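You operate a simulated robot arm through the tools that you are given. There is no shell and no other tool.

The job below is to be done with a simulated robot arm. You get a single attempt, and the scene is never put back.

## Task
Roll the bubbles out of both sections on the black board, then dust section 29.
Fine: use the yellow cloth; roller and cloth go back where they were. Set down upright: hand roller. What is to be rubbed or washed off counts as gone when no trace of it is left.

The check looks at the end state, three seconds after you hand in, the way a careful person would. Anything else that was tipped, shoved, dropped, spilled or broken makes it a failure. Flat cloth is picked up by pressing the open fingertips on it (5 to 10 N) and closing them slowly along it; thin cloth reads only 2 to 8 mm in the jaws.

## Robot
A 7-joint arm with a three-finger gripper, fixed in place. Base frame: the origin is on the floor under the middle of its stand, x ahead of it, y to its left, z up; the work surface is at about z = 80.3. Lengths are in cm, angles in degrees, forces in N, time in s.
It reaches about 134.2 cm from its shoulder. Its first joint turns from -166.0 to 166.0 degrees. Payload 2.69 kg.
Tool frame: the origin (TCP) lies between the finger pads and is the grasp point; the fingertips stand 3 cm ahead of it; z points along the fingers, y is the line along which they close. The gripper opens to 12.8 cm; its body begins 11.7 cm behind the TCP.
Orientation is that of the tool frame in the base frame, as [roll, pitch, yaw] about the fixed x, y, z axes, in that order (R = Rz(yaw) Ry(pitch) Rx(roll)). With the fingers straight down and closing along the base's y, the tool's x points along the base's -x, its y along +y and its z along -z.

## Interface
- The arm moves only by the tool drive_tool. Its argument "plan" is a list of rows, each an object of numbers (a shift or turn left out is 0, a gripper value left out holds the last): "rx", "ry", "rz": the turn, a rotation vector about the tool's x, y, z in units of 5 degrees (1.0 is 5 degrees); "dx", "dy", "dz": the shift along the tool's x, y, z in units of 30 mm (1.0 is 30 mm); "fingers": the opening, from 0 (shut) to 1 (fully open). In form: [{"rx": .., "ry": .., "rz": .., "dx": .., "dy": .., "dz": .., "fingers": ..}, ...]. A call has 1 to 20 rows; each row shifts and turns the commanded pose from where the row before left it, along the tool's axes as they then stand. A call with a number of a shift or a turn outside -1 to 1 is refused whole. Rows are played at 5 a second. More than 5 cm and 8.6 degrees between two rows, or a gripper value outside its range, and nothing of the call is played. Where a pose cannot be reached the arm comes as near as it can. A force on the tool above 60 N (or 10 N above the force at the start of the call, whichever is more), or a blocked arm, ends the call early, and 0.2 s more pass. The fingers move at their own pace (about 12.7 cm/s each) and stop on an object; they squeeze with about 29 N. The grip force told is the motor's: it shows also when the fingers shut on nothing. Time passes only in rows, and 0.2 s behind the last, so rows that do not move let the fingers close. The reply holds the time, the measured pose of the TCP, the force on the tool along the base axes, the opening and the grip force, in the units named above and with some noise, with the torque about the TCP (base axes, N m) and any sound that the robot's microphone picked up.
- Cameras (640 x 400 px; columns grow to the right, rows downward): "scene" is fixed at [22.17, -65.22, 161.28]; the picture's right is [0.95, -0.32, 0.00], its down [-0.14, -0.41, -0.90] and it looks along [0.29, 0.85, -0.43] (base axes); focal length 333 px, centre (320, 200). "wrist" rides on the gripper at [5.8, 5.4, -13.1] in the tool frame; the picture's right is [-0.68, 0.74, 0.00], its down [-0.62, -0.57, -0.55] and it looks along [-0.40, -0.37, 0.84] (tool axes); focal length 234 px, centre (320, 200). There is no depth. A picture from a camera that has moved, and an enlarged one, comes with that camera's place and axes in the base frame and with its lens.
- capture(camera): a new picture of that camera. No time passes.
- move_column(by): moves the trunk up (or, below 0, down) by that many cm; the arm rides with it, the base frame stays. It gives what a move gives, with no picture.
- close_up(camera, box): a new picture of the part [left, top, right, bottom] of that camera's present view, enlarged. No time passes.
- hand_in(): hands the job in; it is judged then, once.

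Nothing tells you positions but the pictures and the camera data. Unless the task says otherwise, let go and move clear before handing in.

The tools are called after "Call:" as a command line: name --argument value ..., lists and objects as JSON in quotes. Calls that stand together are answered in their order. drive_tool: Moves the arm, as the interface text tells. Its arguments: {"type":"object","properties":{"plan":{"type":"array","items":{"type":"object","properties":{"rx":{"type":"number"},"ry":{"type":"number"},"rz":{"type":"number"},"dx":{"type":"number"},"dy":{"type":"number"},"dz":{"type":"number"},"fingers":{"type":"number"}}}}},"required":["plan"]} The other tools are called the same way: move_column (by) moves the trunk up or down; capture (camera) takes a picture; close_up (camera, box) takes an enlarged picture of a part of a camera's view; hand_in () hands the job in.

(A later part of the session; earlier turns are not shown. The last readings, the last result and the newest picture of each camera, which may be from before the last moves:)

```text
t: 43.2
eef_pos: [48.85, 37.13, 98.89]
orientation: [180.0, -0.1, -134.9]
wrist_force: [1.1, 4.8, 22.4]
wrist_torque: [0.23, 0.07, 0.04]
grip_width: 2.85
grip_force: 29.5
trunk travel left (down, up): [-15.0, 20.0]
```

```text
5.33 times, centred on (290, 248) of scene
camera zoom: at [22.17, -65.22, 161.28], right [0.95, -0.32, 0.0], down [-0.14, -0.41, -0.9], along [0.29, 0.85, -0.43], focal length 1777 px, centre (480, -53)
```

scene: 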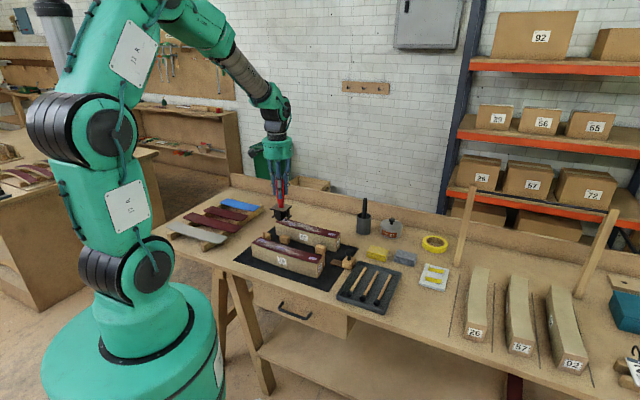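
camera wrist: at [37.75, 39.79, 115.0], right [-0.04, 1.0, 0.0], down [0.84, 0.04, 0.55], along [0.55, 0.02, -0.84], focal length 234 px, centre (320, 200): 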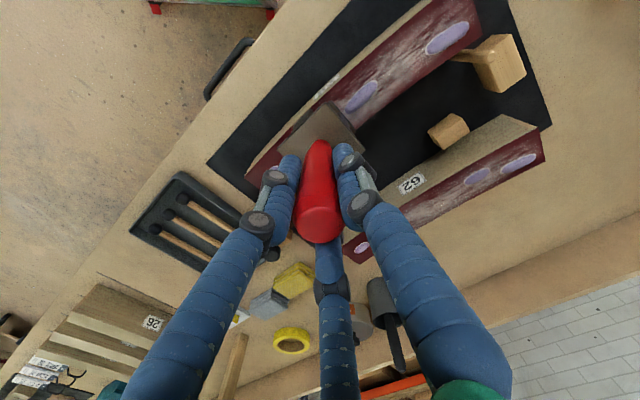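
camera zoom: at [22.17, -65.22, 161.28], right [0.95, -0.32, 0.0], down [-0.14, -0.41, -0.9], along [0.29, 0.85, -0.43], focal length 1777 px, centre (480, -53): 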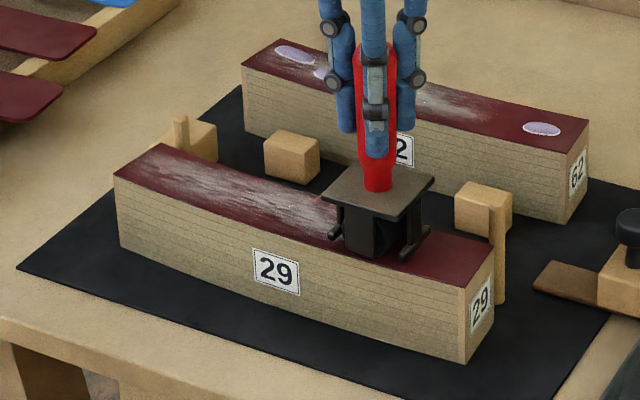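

All three bubbles on 29 look gone. I'll lift off and inspect closely.

Call:
drive_tool --plan '[{"dz": -0.5}, {"dz": -0.9}, {"dz": -0.9}, {"dz": -0.9}, {"dz": -0.8}, {"dx": -1}, {"dx": -1}, {"dx": -1}, {"dx": -1}, {"dx": -1}, {"dx": -1}, {}]'

Call:
capture --camera "wrist"

Call:
close_up --camera "scene" --box '[255, 225, 330, 285]'

```text
t: 45.8
eef_pos: [61.42, 50.2, 110.84]
orientation: [180.0, -0.1, -134.9]
wrist_force: [-0.5, 0.2, -3.3]
wrist_torque: [0.0, 0.02, -0.01]
grip_width: 2.83
grip_force: 28.9
trunk travel left (down, up): [-15.0, 20.0]
```

```text
taken
camera wrist: at [53.42, 49.83, 124.0], right [-0.04, 1.0, 0.0], down [0.84, 0.04, 0.55], along [0.55, 0.02, -0.84], focal length 234 px, centre (320, 200)
```

wrist: 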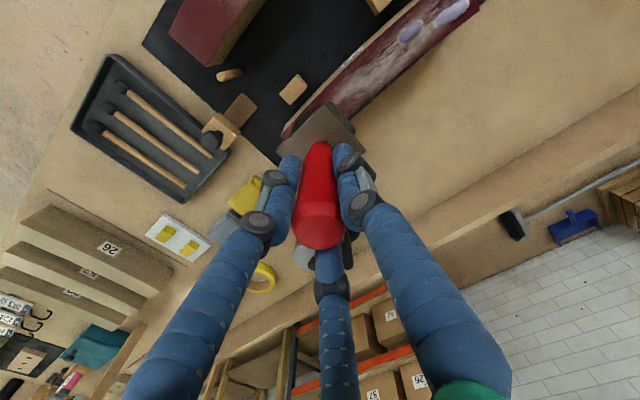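

```text
6.67 times, centred on (292, 255) of scene
camera zoom: at [22.17, -65.22, 161.28], right [0.95, -0.32, 0.0], down [-0.14, -0.41, -0.9], along [0.29, 0.85, -0.43], focal length 2221 px, centre (503, -167)
```

zoom: 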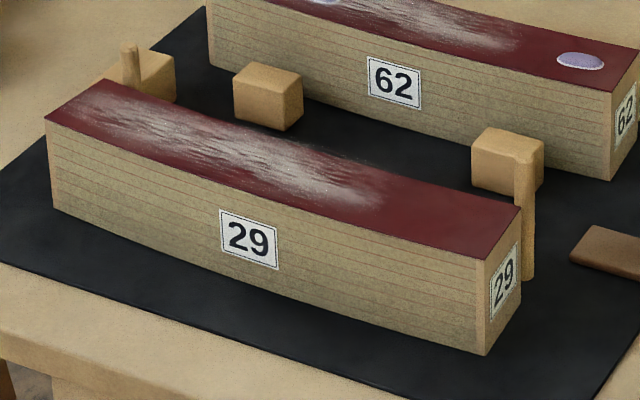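

Section 29 is clean of bubbles and hasn't moved. Next I'll lower the roller onto section 62 at a bubble-free spot, near s = 3.

Call:
drive_tool --plan '[{"dy": 0.8, "dx": -0.08, "dz": 0.7}, {"dy": 0.83, "dx": -0.07, "dz": 0.7}, {"dz": 0.8}, {"dz": 0.7}, {"dz": 0.4}, {}]'

Call:
close_up --camera "scene" --box '[265, 190, 355, 265]'

```text
t: 47.2
eef_pos: [58.23, 53.52, 101.23]
orientation: [-179.9, 0.0, -134.9]
wrist_force: [-0.1, 0.0, -3.1]
wrist_torque: [-0.03, 0.01, 0.05]
grip_width: 2.82
grip_force: 28.9
trunk travel left (down, up): [-15.0, 20.0]
```

```text
5.33 times, centred on (310, 228) of scene
camera zoom: at [22.17, -65.22, 161.28], right [0.95, -0.32, 0.0], down [-0.14, -0.41, -0.9], along [0.29, 0.85, -0.43], focal length 1777 px, centre (373, 53)
```

zoom: 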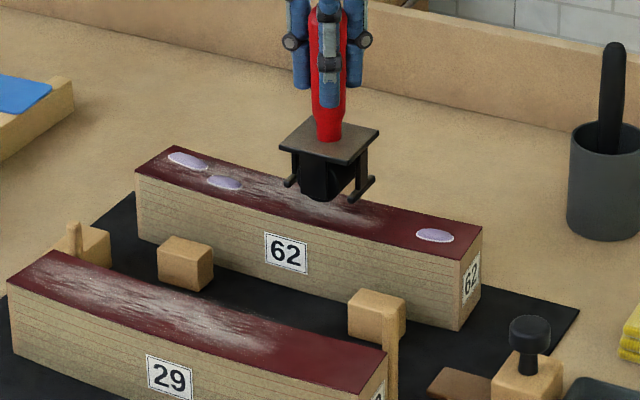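

Call:
drive_tool --plan '[{"dz": 0.2, "dx": -0.06}, {"dz": 0.2, "dx": -0.05}, {"dz": 0.1}, {}]'

Call:
drive_tool --plan '[{"dz": 0.08}, {}]'

Call:
drive_tool --plan '[{"dz": 0.06}, {}]'

```text
t: 48.2
eef_pos: [58.51, 53.96, 99.42]
orientation: [179.9, 0.0, -134.9]
wrist_force: [0.2, 0.7, -2.4]
wrist_torque: [0.01, -0.01, -0.02]
grip_width: 2.84
grip_force: 29.2
trunk travel left (down, up): [-15.0, 20.0]
```

```text
t: 48.8
eef_pos: [58.57, 53.89, 99.3]
orientation: [-179.9, -0.1, -134.9]
wrist_force: [-0.2, 0.1, -3.8]
wrist_torque: [-0.02, -0.03, 0.02]
grip_width: 2.83
grip_force: 28.7
trunk travel left (down, up): [-15.0, 20.0]
```

```text
t: 49.4
eef_pos: [58.58, 53.91, 99.05]
orientation: [-180.0, 0.0, -134.8]
wrist_force: [0.1, 0.1, -3.7]
wrist_torque: [0.03, 0.02, -0.05]
grip_width: 2.85
grip_force: 28.9
trunk travel left (down, up): [-15.0, 20.0]
```

Call:
drive_tool --plan '[{"dz": 0.06}, {}]'

Call:
drive_tool --plan '[{"dz": 0.05}, {}]'

```text
t: 50.0
eef_pos: [58.49, 53.95, 99.01]
orientation: [-179.9, 0.0, -134.9]
wrist_force: [-0.6, 0.1, 0.8]
wrist_torque: [-0.08, 0.13, 0.0]
grip_width: 2.83
grip_force: 28.9
trunk travel left (down, up): [-15.0, 20.0]
```

```text
t: 50.6
eef_pos: [58.69, 53.9, 98.97]
orientation: [-180.0, 0.0, -134.9]
wrist_force: [-0.8, 0.1, 13.0]
wrist_torque: [-0.16, 0.34, -0.03]
grip_width: 2.86
grip_force: 28.6
trunk travel left (down, up): [-15.0, 20.0]
```

Contact at about 16 N. I'll roll toward the left end along section 62.

Call:
drive_tool --plan '[{"dy": 0.25}, {"dy": 0.25}, {"dy": 0.25}, {"dy": 0.25, "rz": 0.08}, {"dy": 0.25, "rz": 0.1}, {"dy": 0.25, "rz": 0.1}, {"dy": 0.25, "rz": 0.1}]'

```text
t: 52.2
eef_pos: [54.7, 57.76, 98.85]
orientation: [-179.9, 0.0, -136.7]
wrist_force: [2.8, 5.6, 21.7]
wrist_torque: [0.32, -0.13, 0.1]
grip_width: 2.81
grip_force: 29.1
trunk travel left (down, up): [-15.0, 20.0]
```

Call:
drive_tool --plan '[{"dy": 0.25, "rz": 0.12, "dz": -0.02, "dx": -0.01}, {"dy": 0.25, "rz": 0.12, "dx": -0.01}, {"dy": 0.25, "rz": 0.12}, {"dy": 0.25, "rz": 0.12}, {"dy": 0.25, "rz": 0.1}, {"dy": 0.25, "rz": 0.1}, {"dy": 0.25}]'

Call:
close_up --camera "scene" --box '[265, 190, 355, 265]'

```text
t: 53.8
eef_pos: [51.37, 61.49, 98.77]
orientation: [180.0, -0.1, -140.2]
wrist_force: [-1.9, -3.8, 12.2]
wrist_torque: [-0.29, 0.15, -0.02]
grip_width: 2.81
grip_force: 28.8
trunk travel left (down, up): [-15.0, 20.0]
```

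```text
5.33 times, centred on (310, 228) of scene
camera zoom: at [22.17, -65.22, 161.28], right [0.95, -0.32, 0.0], down [-0.14, -0.41, -0.9], along [0.29, 0.85, -0.43], focal length 1777 px, centre (373, 53)
```

zoom: 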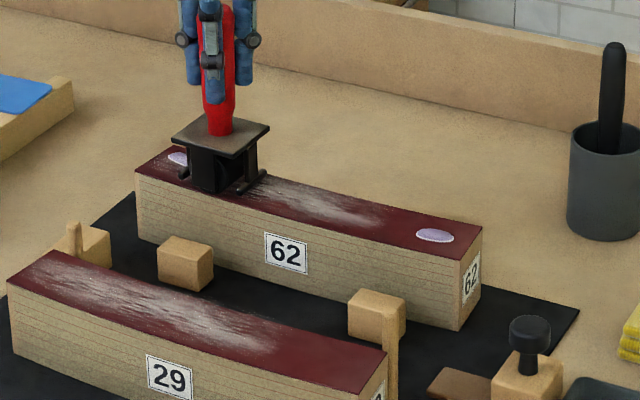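

Call:
drive_tool --plan '[{"dy": 0.25, "dz": 0.01}, {"dy": 0.25, "dz": 0.01}, {"dy": 0.25, "dz": 0.01}, {"dy": 0.25, "dz": 0.01}, {"dy": 0.25}, {"dy": 0.25}]'

```text
t: 55.2
eef_pos: [48.69, 65.02, 98.86]
orientation: [-180.0, 0.1, -140.2]
wrist_force: [-5.1, -7.3, 22.7]
wrist_torque: [-0.65, 0.42, -0.04]
grip_width: 2.8
grip_force: 28.8
trunk travel left (down, up): [-15.0, 20.0]
```

Call:
drive_tool --plan '[{"dy": 0.25, "dx": 0.02}, {"dy": 0.25, "dx": 0.02}, {"dy": 0.15, "dx": 0.01}]'

Call:
close_up --camera "scene" --box '[265, 190, 355, 265]'

```text
t: 56.0
eef_pos: [47.01, 66.44, 98.84]
orientation: [-179.9, 0.1, -140.1]
wrist_force: [-4.0, -5.5, 21.4]
wrist_torque: [-0.28, 0.12, -0.04]
grip_width: 2.83
grip_force: 29.2
trunk travel left (down, up): [-15.0, 20.0]
```

```text
5.33 times, centred on (310, 228) of scene
camera zoom: at [22.17, -65.22, 161.28], right [0.95, -0.32, 0.0], down [-0.14, -0.41, -0.9], along [0.29, 0.85, -0.43], focal length 1777 px, centre (373, 53)
```

zoom: 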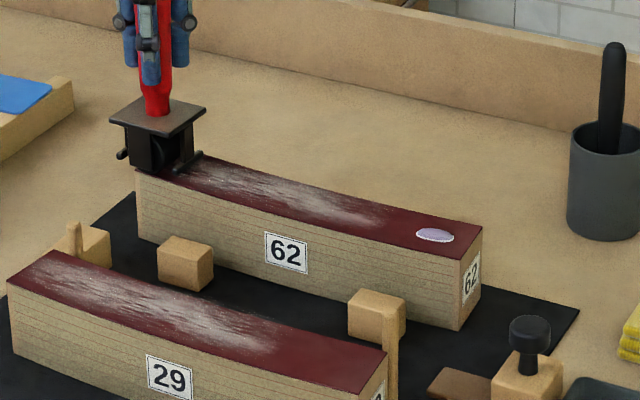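

Bubbles A and B are off. I'll roll back along the section toward bubble C.

Call:
drive_tool --plan '[{"dy": -0.25}, {"dy": -0.25}, {"dy": -0.25}, {"dy": -0.25}, {"dy": -0.25}, {"dy": -0.25}, {"dy": -0.25}, {"dy": -0.25, "rz": -0.08}]'

```text
t: 57.8
eef_pos: [51.11, 61.86, 98.7]
orientation: [-179.9, 0.1, -139.8]
wrist_force: [3.6, 6.3, 15.8]
wrist_torque: [0.46, -0.34, -0.05]
grip_width: 2.79
grip_force: 28.9
trunk travel left (down, up): [-15.0, 20.0]
```

Call:
drive_tool --plan '[{"dy": -0.25, "rz": -0.12, "dx": -0.01}, {"dy": -0.25, "rz": -0.12, "dx": -0.01}, {"dy": -0.25, "rz": -0.12}, {"dy": -0.25, "rz": -0.12}, {"dy": -0.25, "rz": -0.12}, {"dy": -0.25, "rz": -0.12}, {"dy": -0.25, "rz": -0.12}, {"dy": -0.25, "rz": -0.1}]'

```text
t: 59.6
eef_pos: [55.13, 57.45, 98.71]
orientation: [-179.9, -0.1, -135.0]
wrist_force: [2.0, 2.7, 2.3]
wrist_torque: [0.12, -0.11, 0.03]
grip_width: 2.85
grip_force: 28.7
trunk travel left (down, up): [-15.0, 20.0]
```

Call:
drive_tool --plan '[{"dy": -0.25, "dz": 0.03, "rz": -0.05}, {"dy": -0.25, "dz": 0.02, "rz": -0.05}, {"dy": -0.25, "rz": -0.05}, {"dy": -0.25, "rz": -0.05}, {"dy": -0.25, "rz": -0.05}, {"dy": -0.25}, {"dy": -0.25}, {"dy": -0.25}]'

```text
t: 61.4
eef_pos: [59.55, 53.32, 98.62]
orientation: [-180.0, 0.1, -133.8]
wrist_force: [1.4, 1.1, 16.1]
wrist_torque: [-0.17, 0.08, 0.02]
grip_width: 2.82
grip_force: 29.2
trunk travel left (down, up): [-15.0, 20.0]
```

Call:
drive_tool --plan '[{"dy": -0.25}, {"dy": -0.25}, {"dy": -0.25}, {"dy": -0.25}, {"dy": -0.25}, {"dy": -0.25}, {"dy": -0.25}, {"dy": -0.25}]'

Call:
close_up --camera "scene" --box '[265, 190, 355, 265]'

```text
t: 63.2
eef_pos: [63.9, 49.0, 98.53]
orientation: [-179.9, 0.0, -133.8]
wrist_force: [7.2, 6.9, 23.8]
wrist_torque: [0.78, -0.82, -0.05]
grip_width: 2.84
grip_force: 28.8
trunk travel left (down, up): [-15.0, 20.0]
```

```text
5.33 times, centred on (310, 228) of scene
camera zoom: at [22.17, -65.22, 161.28], right [0.95, -0.32, 0.0], down [-0.14, -0.41, -0.9], along [0.29, 0.85, -0.43], focal length 1777 px, centre (373, 53)
```

zoom: 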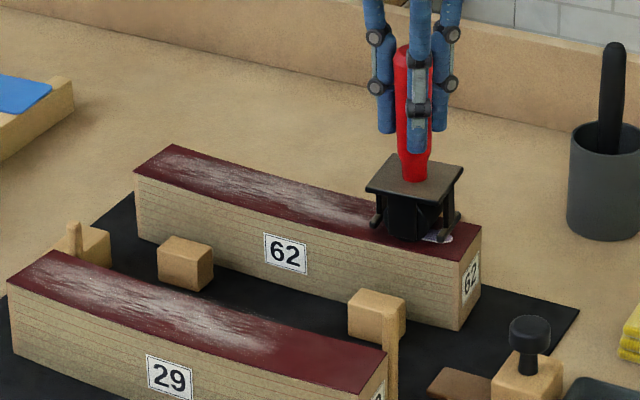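

Call:
drive_tool --plan '[{"dy": -0.25, "dx": -0.03, "dz": -0.02}, {"dy": -0.25, "dx": -0.02}, {"dy": -0.25, "dx": -0.02}, {"dy": -0.25, "dx": -0.02}, {"dy": -0.15, "dx": -0.01}]'

```text
t: 64.4
eef_pos: [66.41, 46.94, 98.6]
orientation: [-179.9, 0.0, -133.8]
wrist_force: [2.3, 3.9, 14.6]
wrist_torque: [0.18, -0.04, -0.01]
grip_width: 2.85
grip_force: 28.7
trunk travel left (down, up): [-15.0, 20.0]
```

Call:
drive_tool --plan '[{"dy": -0.2, "dz": 0.01}, {"dy": 0.2}, {"dy": 0.25}, {"dy": 0.25}, {"dy": 0.25}, {"dy": 0.25}, {"dy": 0.25}, {"dy": 0.25}, {"dy": 0.25}]'

Call:
close_up --camera "scene" --box '[265, 190, 355, 265]'

```text
t: 66.4
eef_pos: [62.6, 50.64, 98.44]
orientation: [180.0, 0.0, -133.9]
wrist_force: [1.9, 2.1, 1.2]
wrist_torque: [0.13, -0.1, 0.0]
grip_width: 2.82
grip_force: 29.4
trunk travel left (down, up): [-15.0, 20.0]
```

```text
5.33 times, centred on (310, 228) of scene
camera zoom: at [22.17, -65.22, 161.28], right [0.95, -0.32, 0.0], down [-0.14, -0.41, -0.9], along [0.29, 0.85, -0.43], focal length 1777 px, centre (373, 53)
```

zoom: 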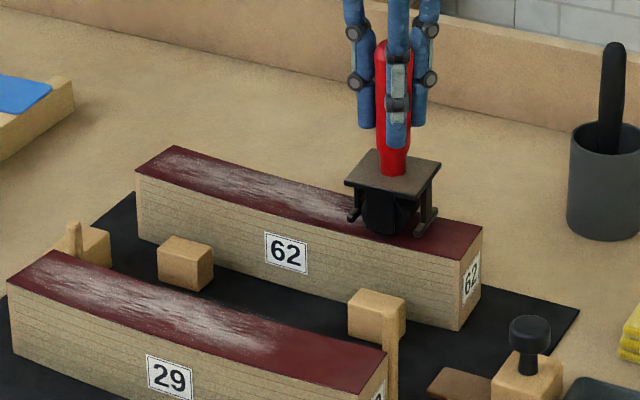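

Bubble C seems gone as well. I'll lift off and inspect both sections from a higher pose before returning the roller.

Call:
drive_tool --plan '[{"dz": -0.4}, {"dz": -0.9}, {"dz": -0.9}, {"dz": -0.9}, {"dz": -0.9}, {"dz": -0.9}, {"dy": -0.9}, {"dy": -0.9}, {"dy": -0.9}, {"dy": -0.9}, {"dy": -0.9}, {"dy": -0.9}, {}]'

Call:
close_up --camera "scene" --box '[250, 205, 350, 285]'

Call:
capture --camera "wrist"

```text
t: 69.2
eef_pos: [74.49, 39.36, 113.33]
orientation: [180.0, 0.0, -133.8]
wrist_force: [1.5, -0.4, -3.4]
wrist_torque: [0.05, 0.0, 0.0]
grip_width: 2.8
grip_force: 28.3
trunk travel left (down, up): [-15.0, 20.0]
```

```text
5.00 times, centred on (300, 245) of scene
camera zoom: at [22.17, -65.22, 161.28], right [0.95, -0.32, 0.0], down [-0.14, -0.41, -0.9], along [0.29, 0.85, -0.43], focal length 1666 px, centre (420, -25)
```

zoom: 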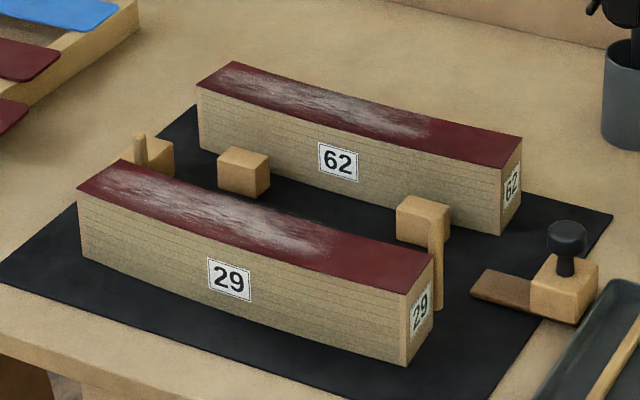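

```text
taken
camera wrist: at [66.56, 38.79, 126.48], right [-0.06, 1.0, 0.0], down [0.83, 0.05, 0.55], along [0.55, 0.03, -0.84], focal length 234 px, centre (320, 200)
```

wrist: 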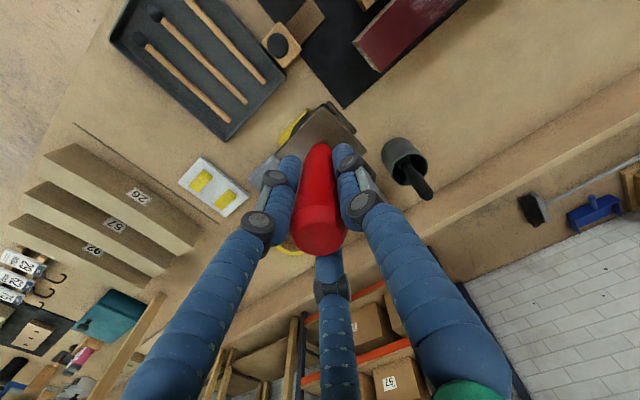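

Call:
close_up --camera "scene" --box '[262, 230, 340, 280]'

Call:
close_up --camera "scene" --box '[284, 212, 360, 250]'

```text
8.00 times, centred on (301, 255) of scene
camera zoom: at [22.17, -65.22, 161.28], right [0.95, -0.32, 0.0], down [-0.14, -0.41, -0.9], along [0.29, 0.85, -0.43], focal length 2666 px, centre (472, -240)
```

zoom: 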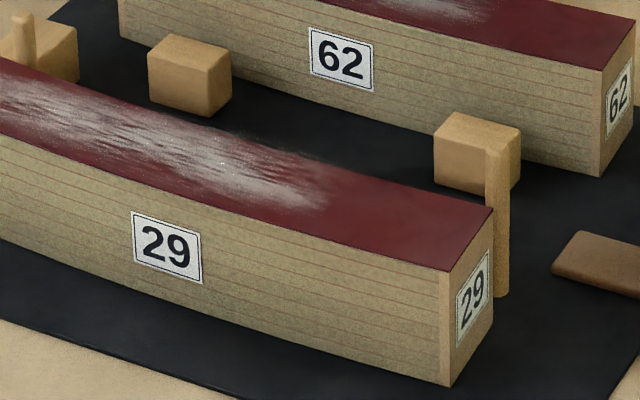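

```text
8.42 times, centred on (322, 231) of scene
camera zoom: at [22.17, -65.22, 161.28], right [0.95, -0.32, 0.0], down [-0.14, -0.41, -0.9], along [0.29, 0.85, -0.43], focal length 2806 px, centre (303, -61)
```

zoom: 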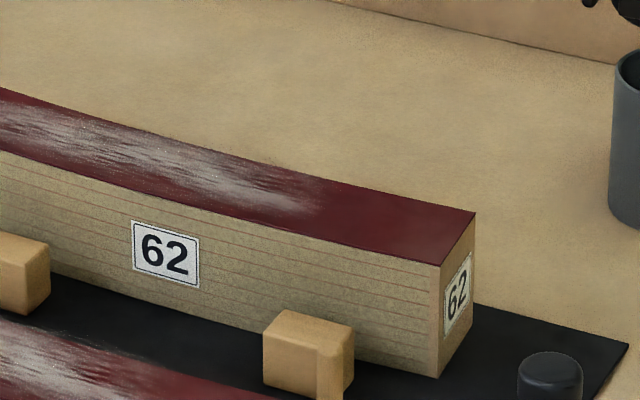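

Both sections look free of bubbles. I'll carry the roller back above its spot at about (80.4, 6.2) and turn it back to its original heading.

Call:
drive_tool --plan '[{"dx": 0.66, "dy": -0.908}, {"dx": 0.66, "dy": -0.908}, {"dx": 0.66, "dy": -0.908}, {"dx": 0.66, "dy": -0.908}, {"dx": 0.66, "dy": -0.908}, {"dx": 0.66, "dy": -0.908}, {"dx": 0.66, "dy": -0.908}, {"dx": 0.66, "dy": -0.908}, {"dx": 0.66, "dy": -0.908}, {"dx": 0.66, "dy": -0.908}, {}]'

Call:
drive_tool --plan '[{"rz": 1}, {"rz": 1}, {"rz": 1}, {"rz": 1}, {"rz": 1}, {"rz": 1}, {"rz": 1}, {"rz": 1}, {"rz": 1}, {"rz": 1}, {"rz": 1}, {"rz": 1}, {"rz": 1}, {"rz": 1}, {"rz": 1}, {"rz": 1}, {"rz": 1}, {"rz": 1}, {"rz": 0.24}, {}]'

Call:
close_up --camera "scene" --box '[380, 170, 460, 290]'

Call:
capture --camera "wrist"

```text
t: 71.6
eef_pos: [80.04, 6.44, 113.58]
orientation: [179.9, 0.0, -133.7]
wrist_force: [-0.4, -0.1, -3.5]
wrist_torque: [0.05, 0.03, 0.01]
grip_width: 2.81
grip_force: 29.4
trunk travel left (down, up): [-15.0, 20.0]
```

```text
t: 75.8
eef_pos: [80.19, 6.33, 113.31]
orientation: [180.0, 0.0, 135.0]
wrist_force: [0.6, 0.0, -3.5]
wrist_torque: [-0.03, -0.03, 0.01]
grip_width: 2.8
grip_force: 28.9
trunk travel left (down, up): [-15.0, 20.0]
```

```text
3.33 times, centred on (420, 230) of scene
camera zoom: at [22.17, -65.22, 161.28], right [0.95, -0.32, 0.0], down [-0.14, -0.41, -0.9], along [0.29, 0.85, -0.43], focal length 1111 px, centre (-13, 100)
```

zoom: 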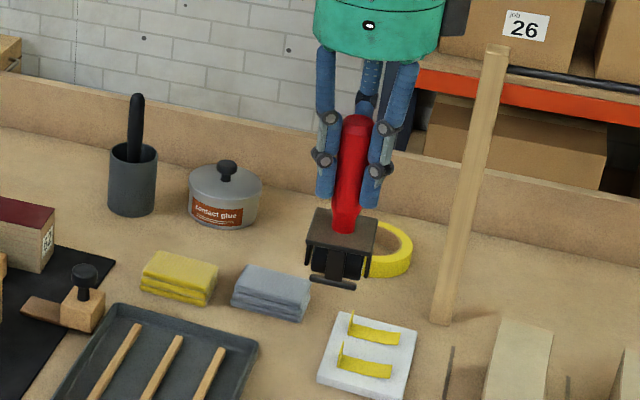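

```text
taken
camera wrist: at [79.86, 14.27, 126.46], right [1.0, 0.04, 0.0], down [0.03, -0.84, 0.55], along [0.02, -0.55, -0.84], focal length 234 px, centre (320, 200)
```

wrist: 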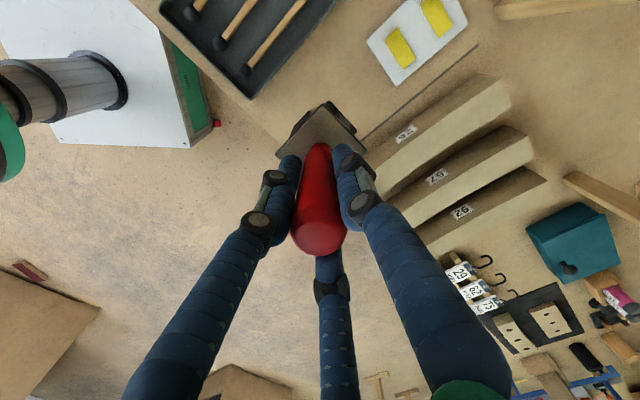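

Call:
drive_tool --plan '[{"dx": -0.08, "dy": 0.035, "dz": 0.8}, {"dz": 1}, {"dz": 1}, {"dz": 1}, {"dz": 1}, {"dz": 0.9}, {"dz": 0.6}, {"dz": 0.3}, {}]'

Call:
close_up --camera "scene" --box '[395, 255, 445, 320]'

```text
t: 77.8
eef_pos: [80.44, 6.11, 93.47]
orientation: [179.9, 0.0, 135.0]
wrist_force: [-0.4, -0.3, -2.7]
wrist_torque: [0.0, 0.0, 0.04]
grip_width: 2.85
grip_force: 28.6
trunk travel left (down, up): [-15.0, 20.0]
```

```text
6.15 times, centred on (420, 288) of scene
camera zoom: at [22.17, -65.22, 161.28], right [0.95, -0.32, 0.0], down [-0.14, -0.41, -0.9], along [0.29, 0.85, -0.43], focal length 2050 px, centre (-295, -338)
```

zoom: 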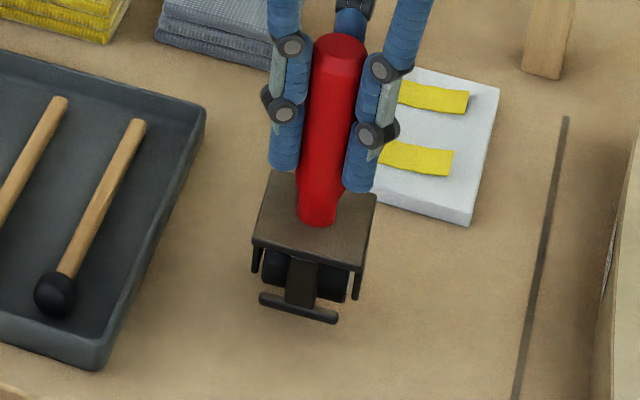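

Call:
drive_tool --plan '[{"dz": 0.2}, {"dz": 0.15}, {}]'

Call:
drive_tool --plan '[{"dz": 0.1}, {}]'

```text
t: 78.6
eef_pos: [80.44, 6.27, 92.53]
orientation: [180.0, 0.1, 135.0]
wrist_force: [0.8, -0.3, -3.0]
wrist_torque: [-0.02, -0.01, -0.02]
grip_width: 2.8
grip_force: 28.9
trunk travel left (down, up): [-15.0, 20.0]
```

```text
t: 79.2
eef_pos: [80.49, 6.07, 92.2]
orientation: [-180.0, 0.0, 135.0]
wrist_force: [0.2, 0.5, -4.0]
wrist_torque: [0.01, -0.03, -0.03]
grip_width: 2.82
grip_force: 28.8
trunk travel left (down, up): [-15.0, 20.0]
```

Call:
drive_tool --plan '[{"dz": 0.07}, {}]'

Call:
drive_tool --plan '[{"dz": 0.07}, {}]'

```text
t: 79.8
eef_pos: [80.44, 6.14, 91.91]
orientation: [-179.9, 0.0, 134.9]
wrist_force: [0.2, 0.4, -3.1]
wrist_torque: [-0.03, 0.01, -0.04]
grip_width: 2.82
grip_force: 29.0
trunk travel left (down, up): [-15.0, 20.0]
```

```text
t: 80.4
eef_pos: [80.46, 6.18, 91.61]
orientation: [180.0, 0.0, 134.9]
wrist_force: [-0.1, -0.5, -3.8]
wrist_torque: [0.0, 0.01, -0.03]
grip_width: 2.8
grip_force: 28.6
trunk travel left (down, up): [-15.0, 20.0]
```

Call:
drive_tool --plan '[{"dz": 0.06}, {}]'

Call:
close_up --camera "scene" --box '[395, 255, 445, 320]'

```text
t: 81.0
eef_pos: [80.58, 6.23, 91.56]
orientation: [-180.0, 0.0, 135.0]
wrist_force: [-0.6, -0.5, -2.6]
wrist_torque: [0.0, -0.02, -0.04]
grip_width: 2.84
grip_force: 29.0
trunk travel left (down, up): [-15.0, 20.0]
```

```text
6.15 times, centred on (420, 288) of scene
camera zoom: at [22.17, -65.22, 161.28], right [0.95, -0.32, 0.0], down [-0.14, -0.41, -0.9], along [0.29, 0.85, -0.43], focal length 2050 px, centre (-295, -338)
```

zoom: 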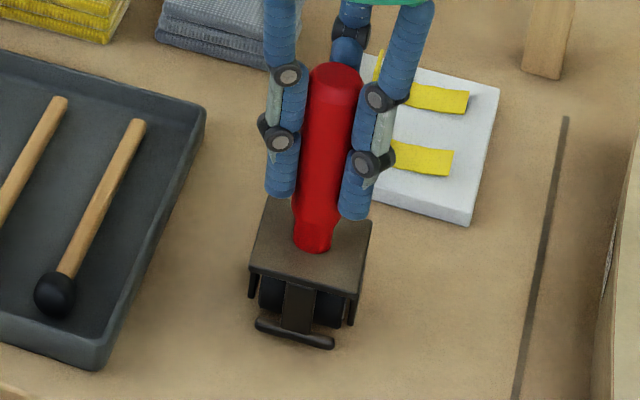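

The roller is about 4 mm above the bench and turned some 5° from its original heading; I'll correct both and lower to contact.

Call:
drive_tool --plan '[{"rz": 0.5, "dx": -0.04, "dy": 0.02}, {"rz": 0.45, "dx": -0.03, "dy": 0.015}, {"dz": 0.06}, {}]'

Call:
drive_tool --plan '[{"dz": 0.06}, {}]'

```text
t: 82.0
eef_pos: [80.84, 6.11, 91.49]
orientation: [-180.0, 0.0, 130.2]
wrist_force: [-0.9, 0.4, -0.5]
wrist_torque: [0.03, 0.11, 0.01]
grip_width: 2.81
grip_force: 28.9
trunk travel left (down, up): [-15.0, 20.0]
```

```text
t: 82.6
eef_pos: [80.74, 6.12, 91.35]
orientation: [179.9, 0.0, 130.2]
wrist_force: [0.5, -2.1, 13.0]
wrist_torque: [0.04, 0.1, 0.02]
grip_width: 2.82
grip_force: 28.7
trunk travel left (down, up): [-15.0, 20.0]
```

Call:
drive_tool --plan '[{"dz": -0.04}, {}]'

Call:
close_up --camera "scene" --box '[395, 255, 445, 320]'

```text
t: 83.2
eef_pos: [80.67, 6.1, 91.42]
orientation: [179.9, 0.0, 130.2]
wrist_force: [2.8, -4.8, 14.2]
wrist_torque: [-0.34, -0.22, 0.02]
grip_width: 2.8
grip_force: 28.7
trunk travel left (down, up): [-15.0, 20.0]
```

```text
6.15 times, centred on (420, 288) of scene
camera zoom: at [22.17, -65.22, 161.28], right [0.95, -0.32, 0.0], down [-0.14, -0.41, -0.9], along [0.29, 0.85, -0.43], focal length 2050 px, centre (-295, -338)
```

zoom: 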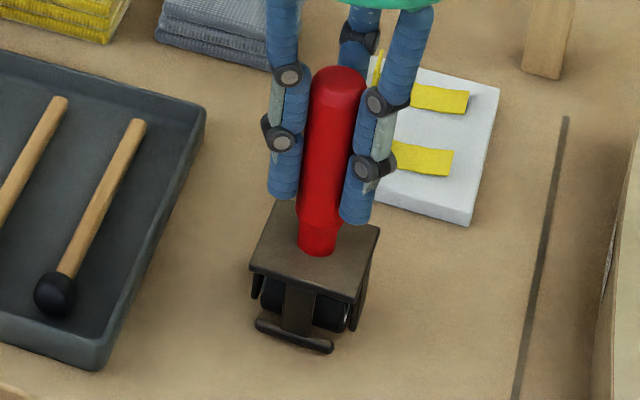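

It's back on its spot. I'll open the fingers gently.

Call:
drive_tool --plan '[{"fingers": 0.2}, {"fingers": 0.24}, {"fingers": 0.27}, {"fingers": 0.3}, {"fingers": 0.36}, {"fingers": 0.5}, {"fingers": 0.7}, {"fingers": 1}, {}]'

Call:
close_up --camera "scene" --box '[395, 255, 445, 320]'

```text
t: 85.2
eef_pos: [80.74, 6.1, 91.28]
orientation: [179.9, 0.0, 130.3]
wrist_force: [1.0, 0.1, 0.2]
wrist_torque: [0.01, 0.03, -0.01]
grip_width: 12.8
grip_force: 0.1
trunk travel left (down, up): [-15.0, 20.0]
```

```text
6.15 times, centred on (420, 288) of scene
camera zoom: at [22.17, -65.22, 161.28], right [0.95, -0.32, 0.0], down [-0.14, -0.41, -0.9], along [0.29, 0.85, -0.43], focal length 2050 px, centre (-295, -338)
```

zoom: 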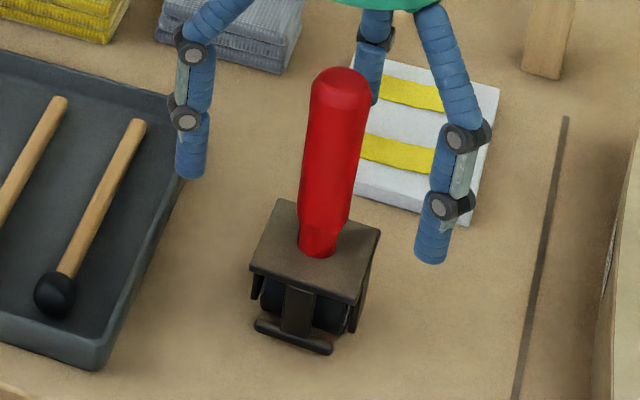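

The roller stands upright where it was. I'll rise, turn to the rolling heading again and go over to the yellow cloth, at about (81.6, 36.3).

Call:
drive_tool --plan '[{"dz": -0.6}, {"dz": -1}, {"dz": -1}, {"dz": -1}, {"dz": -1}, {"dz": -1}, {"dz": -1}, {}]'

Call:
drive_tool --plan '[{"rz": -1}, {"rz": -1}, {"rz": -1}, {"rz": -1}, {"rz": -1}, {"rz": -1}, {"rz": -1}, {"rz": -1}, {"rz": -1}, {"rz": -1}, {"rz": -1}, {"rz": -1}, {"rz": -1}, {"rz": -1}, {"rz": -1}, {"rz": -1}, {"rz": -1}, {"rz": -1}, {"rz": -0.96}, {}]'

Call:
capture --camera "wrist"

Call:
close_up --camera "scene" --box '[395, 255, 445, 320]'

```text
t: 87.0
eef_pos: [80.72, 5.96, 111.05]
orientation: [-180.0, 0.0, 130.2]
wrist_force: [-0.7, 0.2, 0.4]
wrist_torque: [-0.01, -0.05, -0.02]
grip_width: 12.82
grip_force: 0.0
trunk travel left (down, up): [-15.0, 20.0]
```

```text
t: 91.2
eef_pos: [80.63, 6.13, 111.08]
orientation: [180.0, -0.1, -134.9]
wrist_force: [0.5, 0.7, -0.1]
wrist_torque: [0.03, 0.01, 0.0]
grip_width: 12.79
grip_force: 0.1
trunk travel left (down, up): [-15.0, 20.0]
```

```text
taken
camera wrist: at [72.65, 5.79, 124.22], right [-0.04, 1.0, 0.0], down [0.84, 0.04, 0.55], along [0.55, 0.02, -0.84], focal length 234 px, centre (320, 200)
```

wrist: 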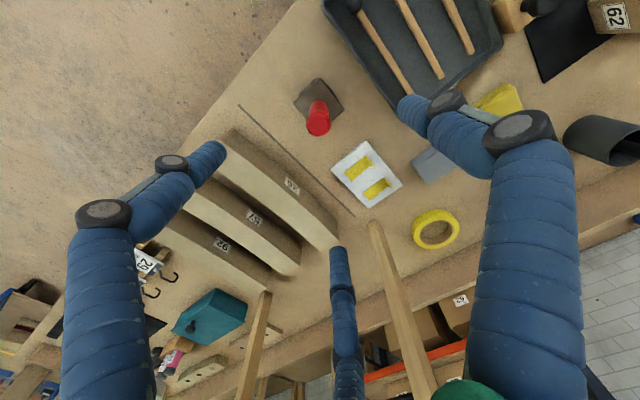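

```text
6.15 times, centred on (420, 288) of scene
camera zoom: at [22.17, -65.22, 161.28], right [0.95, -0.32, 0.0], down [-0.14, -0.41, -0.9], along [0.29, 0.85, -0.43], focal length 2050 px, centre (-295, -338)
```

zoom: 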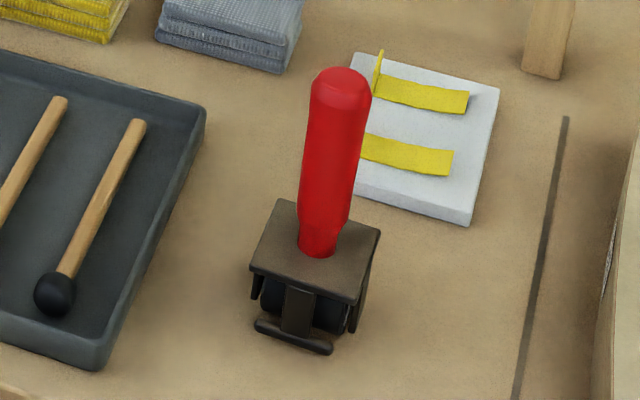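

Call:
drive_tool --plan '[{"dx": -0.243, "dy": 0.92}, {"dx": -0.243, "dy": 0.92}, {"dx": -0.243, "dy": 0.92}, {"dx": -0.243, "dy": 0.92}, {"dx": -0.243, "dy": 0.92}, {"dx": -0.243, "dy": 0.92}, {"dx": -0.243, "dy": 0.92}, {"dx": -0.243, "dy": 0.92}, {"dx": -0.243, "dy": 0.92}, {"dx": -0.243, "dy": 0.92}, {"dx": -0.243, "dy": 0.92}, {"dx": -0.243, "dy": 0.92}, {}]'

Call:
capture --camera "wrist"

Call:
close_up --camera "wrist" --box '[260, 110, 400, 210]'

```text
t: 94.0
eef_pos: [63.59, 35.77, 111.26]
orientation: [179.9, 0.0, -135.0]
wrist_force: [-0.1, 0.7, -0.4]
wrist_torque: [-0.07, -0.04, 0.0]
grip_width: 12.79
grip_force: 0.0
trunk travel left (down, up): [-15.0, 20.0]
```

```text
taken
camera wrist: at [55.5, 35.45, 124.41], right [-0.04, 1.0, 0.0], down [0.84, 0.04, 0.55], along [0.55, 0.02, -0.84], focal length 234 px, centre (320, 200)
```

wrist: 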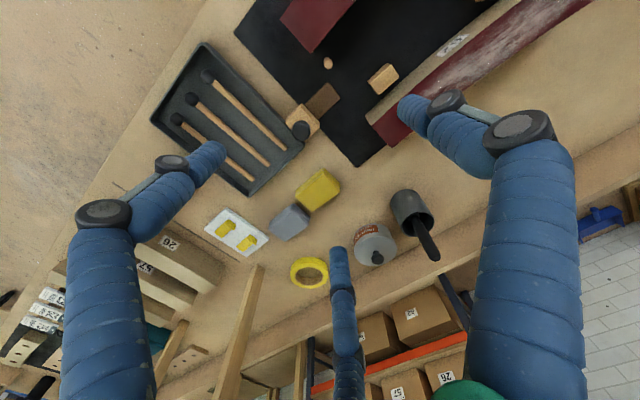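

```text
4.00 times, centred on (330, 160) of wrist
camera zoom: at [55.5, 35.45, 124.41], right [-0.04, 1.0, 0.0], down [0.84, 0.04, 0.55], along [0.55, 0.02, -0.84], focal length 937 px, centre (280, 360)
```

zoom: 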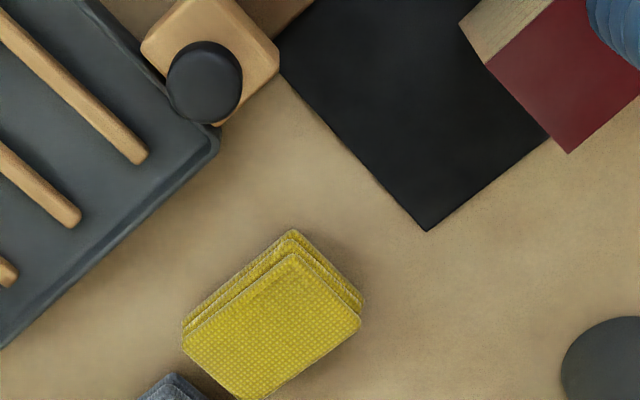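

The yellow pad's top is about 7.6 × 5.4 cm, centred near (81.0, 36.0). I'll go above it with the fingers partly open and check the alignment.

Call:
drive_tool --plan '[{"dx": -0.83, "dy": -0.77, "fingers": 0.8}, {"dx": -0.83, "dy": -0.77}, {"dx": -0.83, "dy": -0.77}, {"dx": -0.83, "dy": -0.77}, {"dx": -0.83, "dy": -0.77}, {"dz": 1}, {"dz": 1}, {"dz": 1}, {"dz": 1}, {"dz": 1}, {}]'

Call:
capture --camera "wrist"

Call:
close_up --camera "scene" --box '[340, 200, 440, 280]'

```text
t: 96.4
eef_pos: [80.55, 36.29, 96.05]
orientation: [180.0, 0.0, -135.0]
wrist_force: [0.2, 0.3, -0.6]
wrist_torque: [-0.03, 0.04, -0.02]
grip_width: 10.26
grip_force: 0.0
trunk travel left (down, up): [-15.0, 20.0]
```

```text
taken
camera wrist: at [72.55, 36.01, 109.16], right [-0.04, 1.0, 0.0], down [0.84, 0.04, 0.55], along [0.55, 0.02, -0.84], focal length 234 px, centre (320, 200)
```

wrist: 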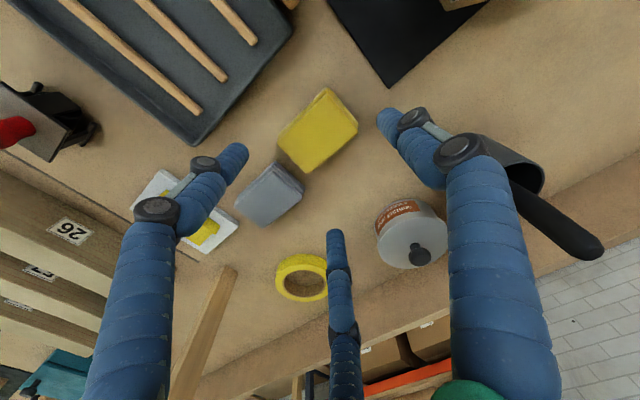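

```text
5.00 times, centred on (390, 240) of scene
camera zoom: at [22.17, -65.22, 161.28], right [0.95, -0.32, 0.0], down [-0.14, -0.41, -0.9], along [0.29, 0.85, -0.43], focal length 1666 px, centre (-30, 0)
```

zoom: 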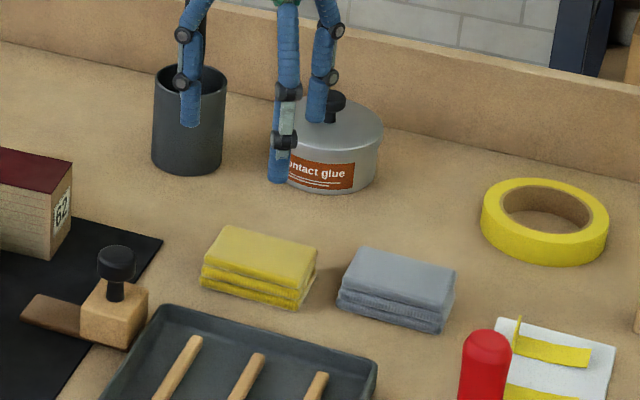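

Alignment matches the prediction. I'll go down around the pad.

Call:
drive_tool --plan '[{"dz": 0.9}, {"dz": 0.9}, {"dz": 0.9}, {"dz": 0.6}, {"dz": 0.3}, {}]'

Call:
capture --camera "wrist"

Call:
close_up --camera "scene" --box '[350, 220, 430, 280]'

```text
t: 97.8
eef_pos: [80.72, 36.28, 85.3]
orientation: [-179.9, -0.1, -135.0]
wrist_force: [-0.6, -0.5, 0.3]
wrist_torque: [-0.03, 0.01, -0.01]
grip_width: 10.26
grip_force: 0.0
trunk travel left (down, up): [-15.0, 20.0]
```

```text
taken
camera wrist: at [72.66, 36.03, 98.53], right [-0.04, 1.0, 0.0], down [0.84, 0.04, 0.55], along [0.55, 0.02, -0.84], focal length 234 px, centre (320, 200)
```

wrist: 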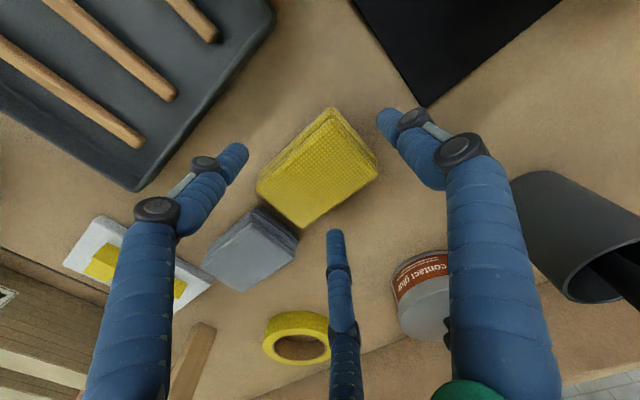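

```text
6.67 times, centred on (390, 250) of scene
camera zoom: at [22.17, -65.22, 161.28], right [0.95, -0.32, 0.0], down [-0.14, -0.41, -0.9], along [0.29, 0.85, -0.43], focal length 2221 px, centre (-147, -133)
```

zoom: 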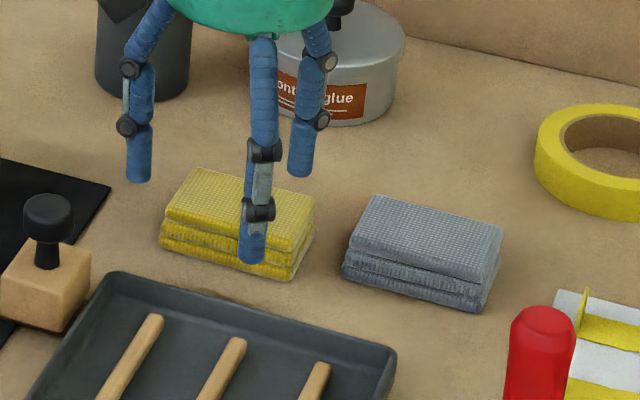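

Call:
drive_tool --plan '[{"dz": 0.3}, {"fingers": 0.74}, {"fingers": 0.68}, {"fingers": 0.62}, {"fingers": 0.58}, {}]'

Call:
capture --camera "wrist"

Call:
close_up --camera "scene" --box '[350, 220, 430, 280]'

```text
t: 99.2
eef_pos: [80.69, 36.56, 84.42]
orientation: [-180.0, 0.0, -134.9]
wrist_force: [0.9, -0.2, 0.3]
wrist_torque: [0.01, -0.02, 0.03]
grip_width: 7.43
grip_force: 0.0
trunk travel left (down, up): [-15.0, 20.0]
```

```text
taken
camera wrist: at [72.69, 36.09, 97.58], right [-0.04, 1.0, 0.0], down [0.84, 0.04, 0.55], along [0.55, 0.02, -0.84], focal length 234 px, centre (320, 200)
```

wrist: 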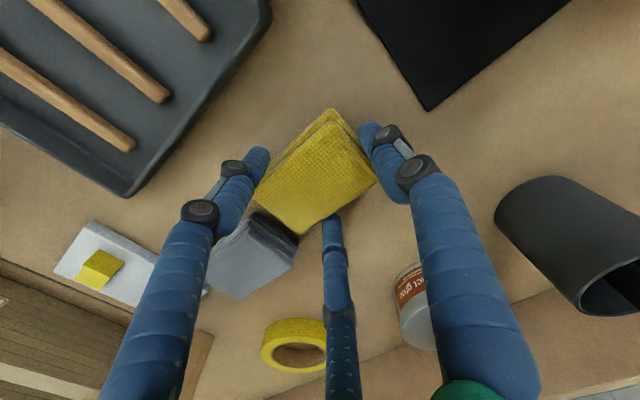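

```text
6.67 times, centred on (390, 250) of scene
camera zoom: at [22.17, -65.22, 161.28], right [0.95, -0.32, 0.0], down [-0.14, -0.41, -0.9], along [0.29, 0.85, -0.43], focal length 2221 px, centre (-147, -133)
```

zoom: 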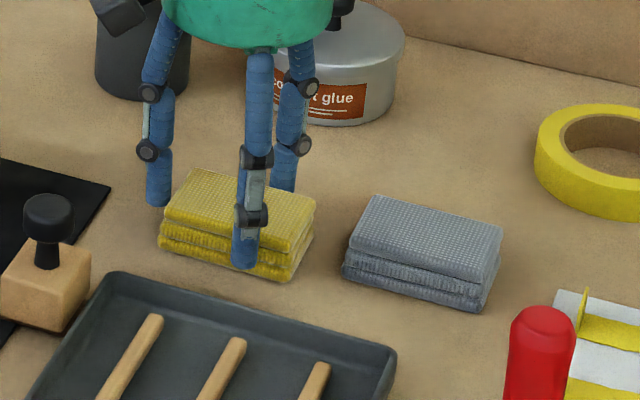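

The fingers now stand just around the pad. I'll close slowly onto its sides.

Call:
drive_tool --plan '[{"fingers": 0.55}, {"fingers": 0.52}, {"fingers": 0.5}, {"fingers": 0.48}, {}]'

Call:
close_up --camera "wrist" --box '[220, 80, 420, 250]'

```text
t: 100.4
eef_pos: [80.57, 36.33, 84.48]
orientation: [-179.9, 0.0, -135.0]
wrist_force: [-0.1, 1.2, 2.2]
wrist_torque: [0.09, 0.05, -0.01]
grip_width: 7.01
grip_force: 29.3
trunk travel left (down, up): [-15.0, 20.0]
```

```text
2.35 times, centred on (320, 165) of wrist
camera zoom: at [72.68, 36.1, 97.6], right [-0.04, 1.0, 0.0], down [0.84, 0.04, 0.55], along [0.55, 0.02, -0.84], focal length 551 px, centre (320, 282)
```

zoom: 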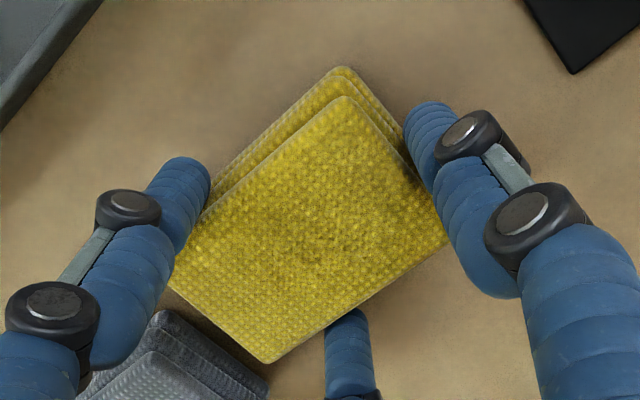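

The fingers stopped at 7.0 cm with 29 N, so the pad acts as a solid body. I'll hold and lift a little to test.

Call:
drive_tool --plan '[{"fingers": 0.4}, {"fingers": 0.2}, {"fingers": 0}, {}, {"dz": -0.15}, {"dz": -0.25}, {"dz": -0.3}, {}]'

Call:
close_up --camera "scene" --box '[350, 220, 430, 280]'

Call:
close_up --camera "wrist" --box '[220, 80, 420, 250]'

```text
t: 102.2
eef_pos: [80.52, 36.26, 86.62]
orientation: [-179.9, 0.0, -135.0]
wrist_force: [-0.1, -0.3, -0.5]
wrist_torque: [0.01, -0.01, -0.01]
grip_width: 6.98
grip_force: 29.1
trunk travel left (down, up): [-15.0, 20.0]
```

```text
6.67 times, centred on (390, 250) of scene
camera zoom: at [22.17, -65.22, 161.28], right [0.95, -0.32, 0.0], down [-0.14, -0.41, -0.9], along [0.29, 0.85, -0.43], focal length 2221 px, centre (-147, -133)
```

zoom: 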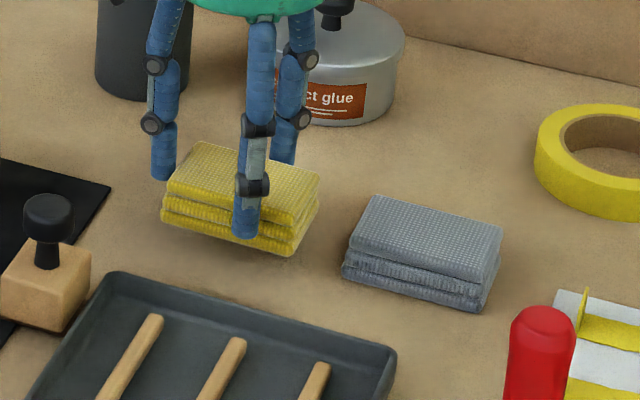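

```text
2.35 times, centred on (320, 165) of wrist
camera zoom: at [72.59, 35.99, 99.73], right [-0.04, 1.0, 0.0], down [0.84, 0.04, 0.55], along [0.55, 0.02, -0.84], focal length 551 px, centre (320, 282)
```

zoom: 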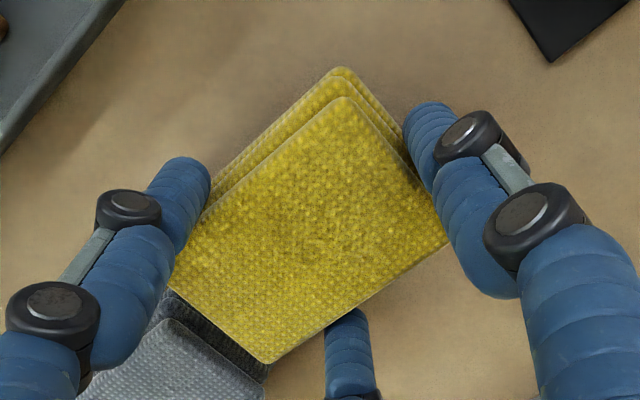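

The cloth pad is held level. I'll lift it and carry it above section 29, near s = 8.

Call:
drive_tool --plan '[{"dz": -0.6}, {"dz": -0.9}, {"dz": -0.9}, {"dz": -0.9}, {"dz": -0.9}, {"dz": -0.9}, {"dz": -0.9}, {"dx": 0.811, "dy": 0.863}, {"dx": 0.811, "dy": 0.863}, {"dx": 0.811, "dy": 0.863}, {"dx": 0.811, "dy": 0.863}, {"dx": 0.811, "dy": 0.863}, {"dx": 0.811, "dy": 0.863}, {"dx": 0.811, "dy": 0.863}, {"dx": 0.811, "dy": 0.863}, {"dx": 0.811, "dy": 0.863}, {}]'

Call:
capture --camera "wrist"

Call:
close_up --camera "scene" --box '[245, 190, 365, 285]'

```text
t: 105.8
eef_pos: [48.38, 37.32, 104.69]
orientation: [-179.9, 0.1, -135.0]
wrist_force: [-0.6, 0.1, 0.3]
wrist_torque: [0.02, -0.04, -0.02]
grip_width: 6.99
grip_force: 29.1
trunk travel left (down, up): [-15.0, 20.0]
```

```text
taken
camera wrist: at [40.41, 37.0, 117.89], right [-0.04, 1.0, 0.0], down [0.83, 0.04, 0.55], along [0.55, 0.02, -0.84], focal length 234 px, centre (320, 200)
```

wrist: 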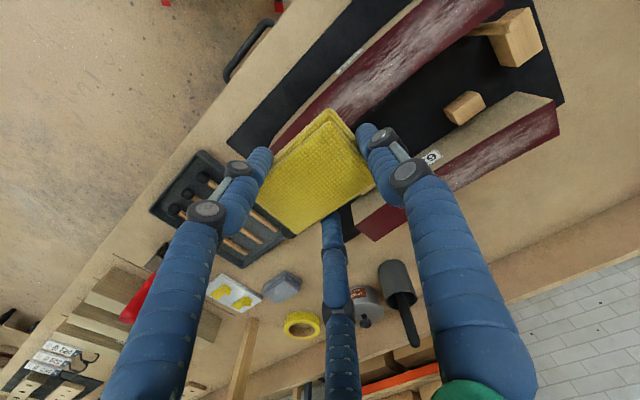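

```text
4.21 times, centred on (305, 238) of scene
camera zoom: at [22.17, -65.22, 161.28], right [0.95, -0.32, 0.0], down [-0.14, -0.41, -0.9], along [0.29, 0.85, -0.43], focal length 1403 px, centre (383, 42)
```

zoom: 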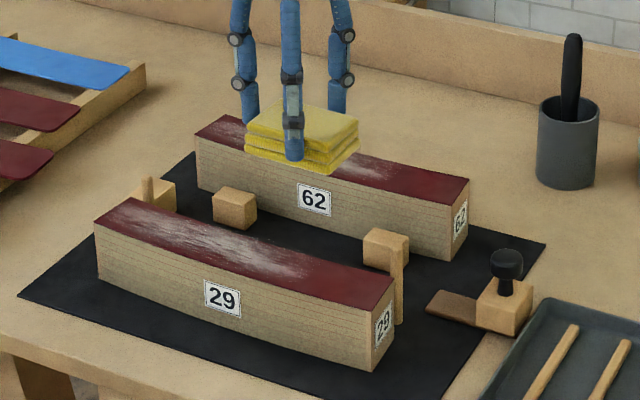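

Call:
close_up --camera "wrist" --box '[310, 0, 570, 180]'

```text
2.22 times, centred on (440, 90) of wrist
camera zoom: at [40.41, 37.0, 117.89], right [-0.04, 1.0, 0.0], down [0.83, 0.04, 0.55], along [0.55, 0.02, -0.84], focal length 520 px, centre (53, 444)
```

zoom: 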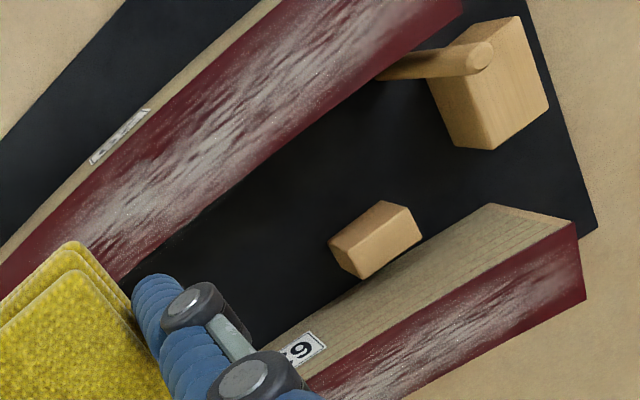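

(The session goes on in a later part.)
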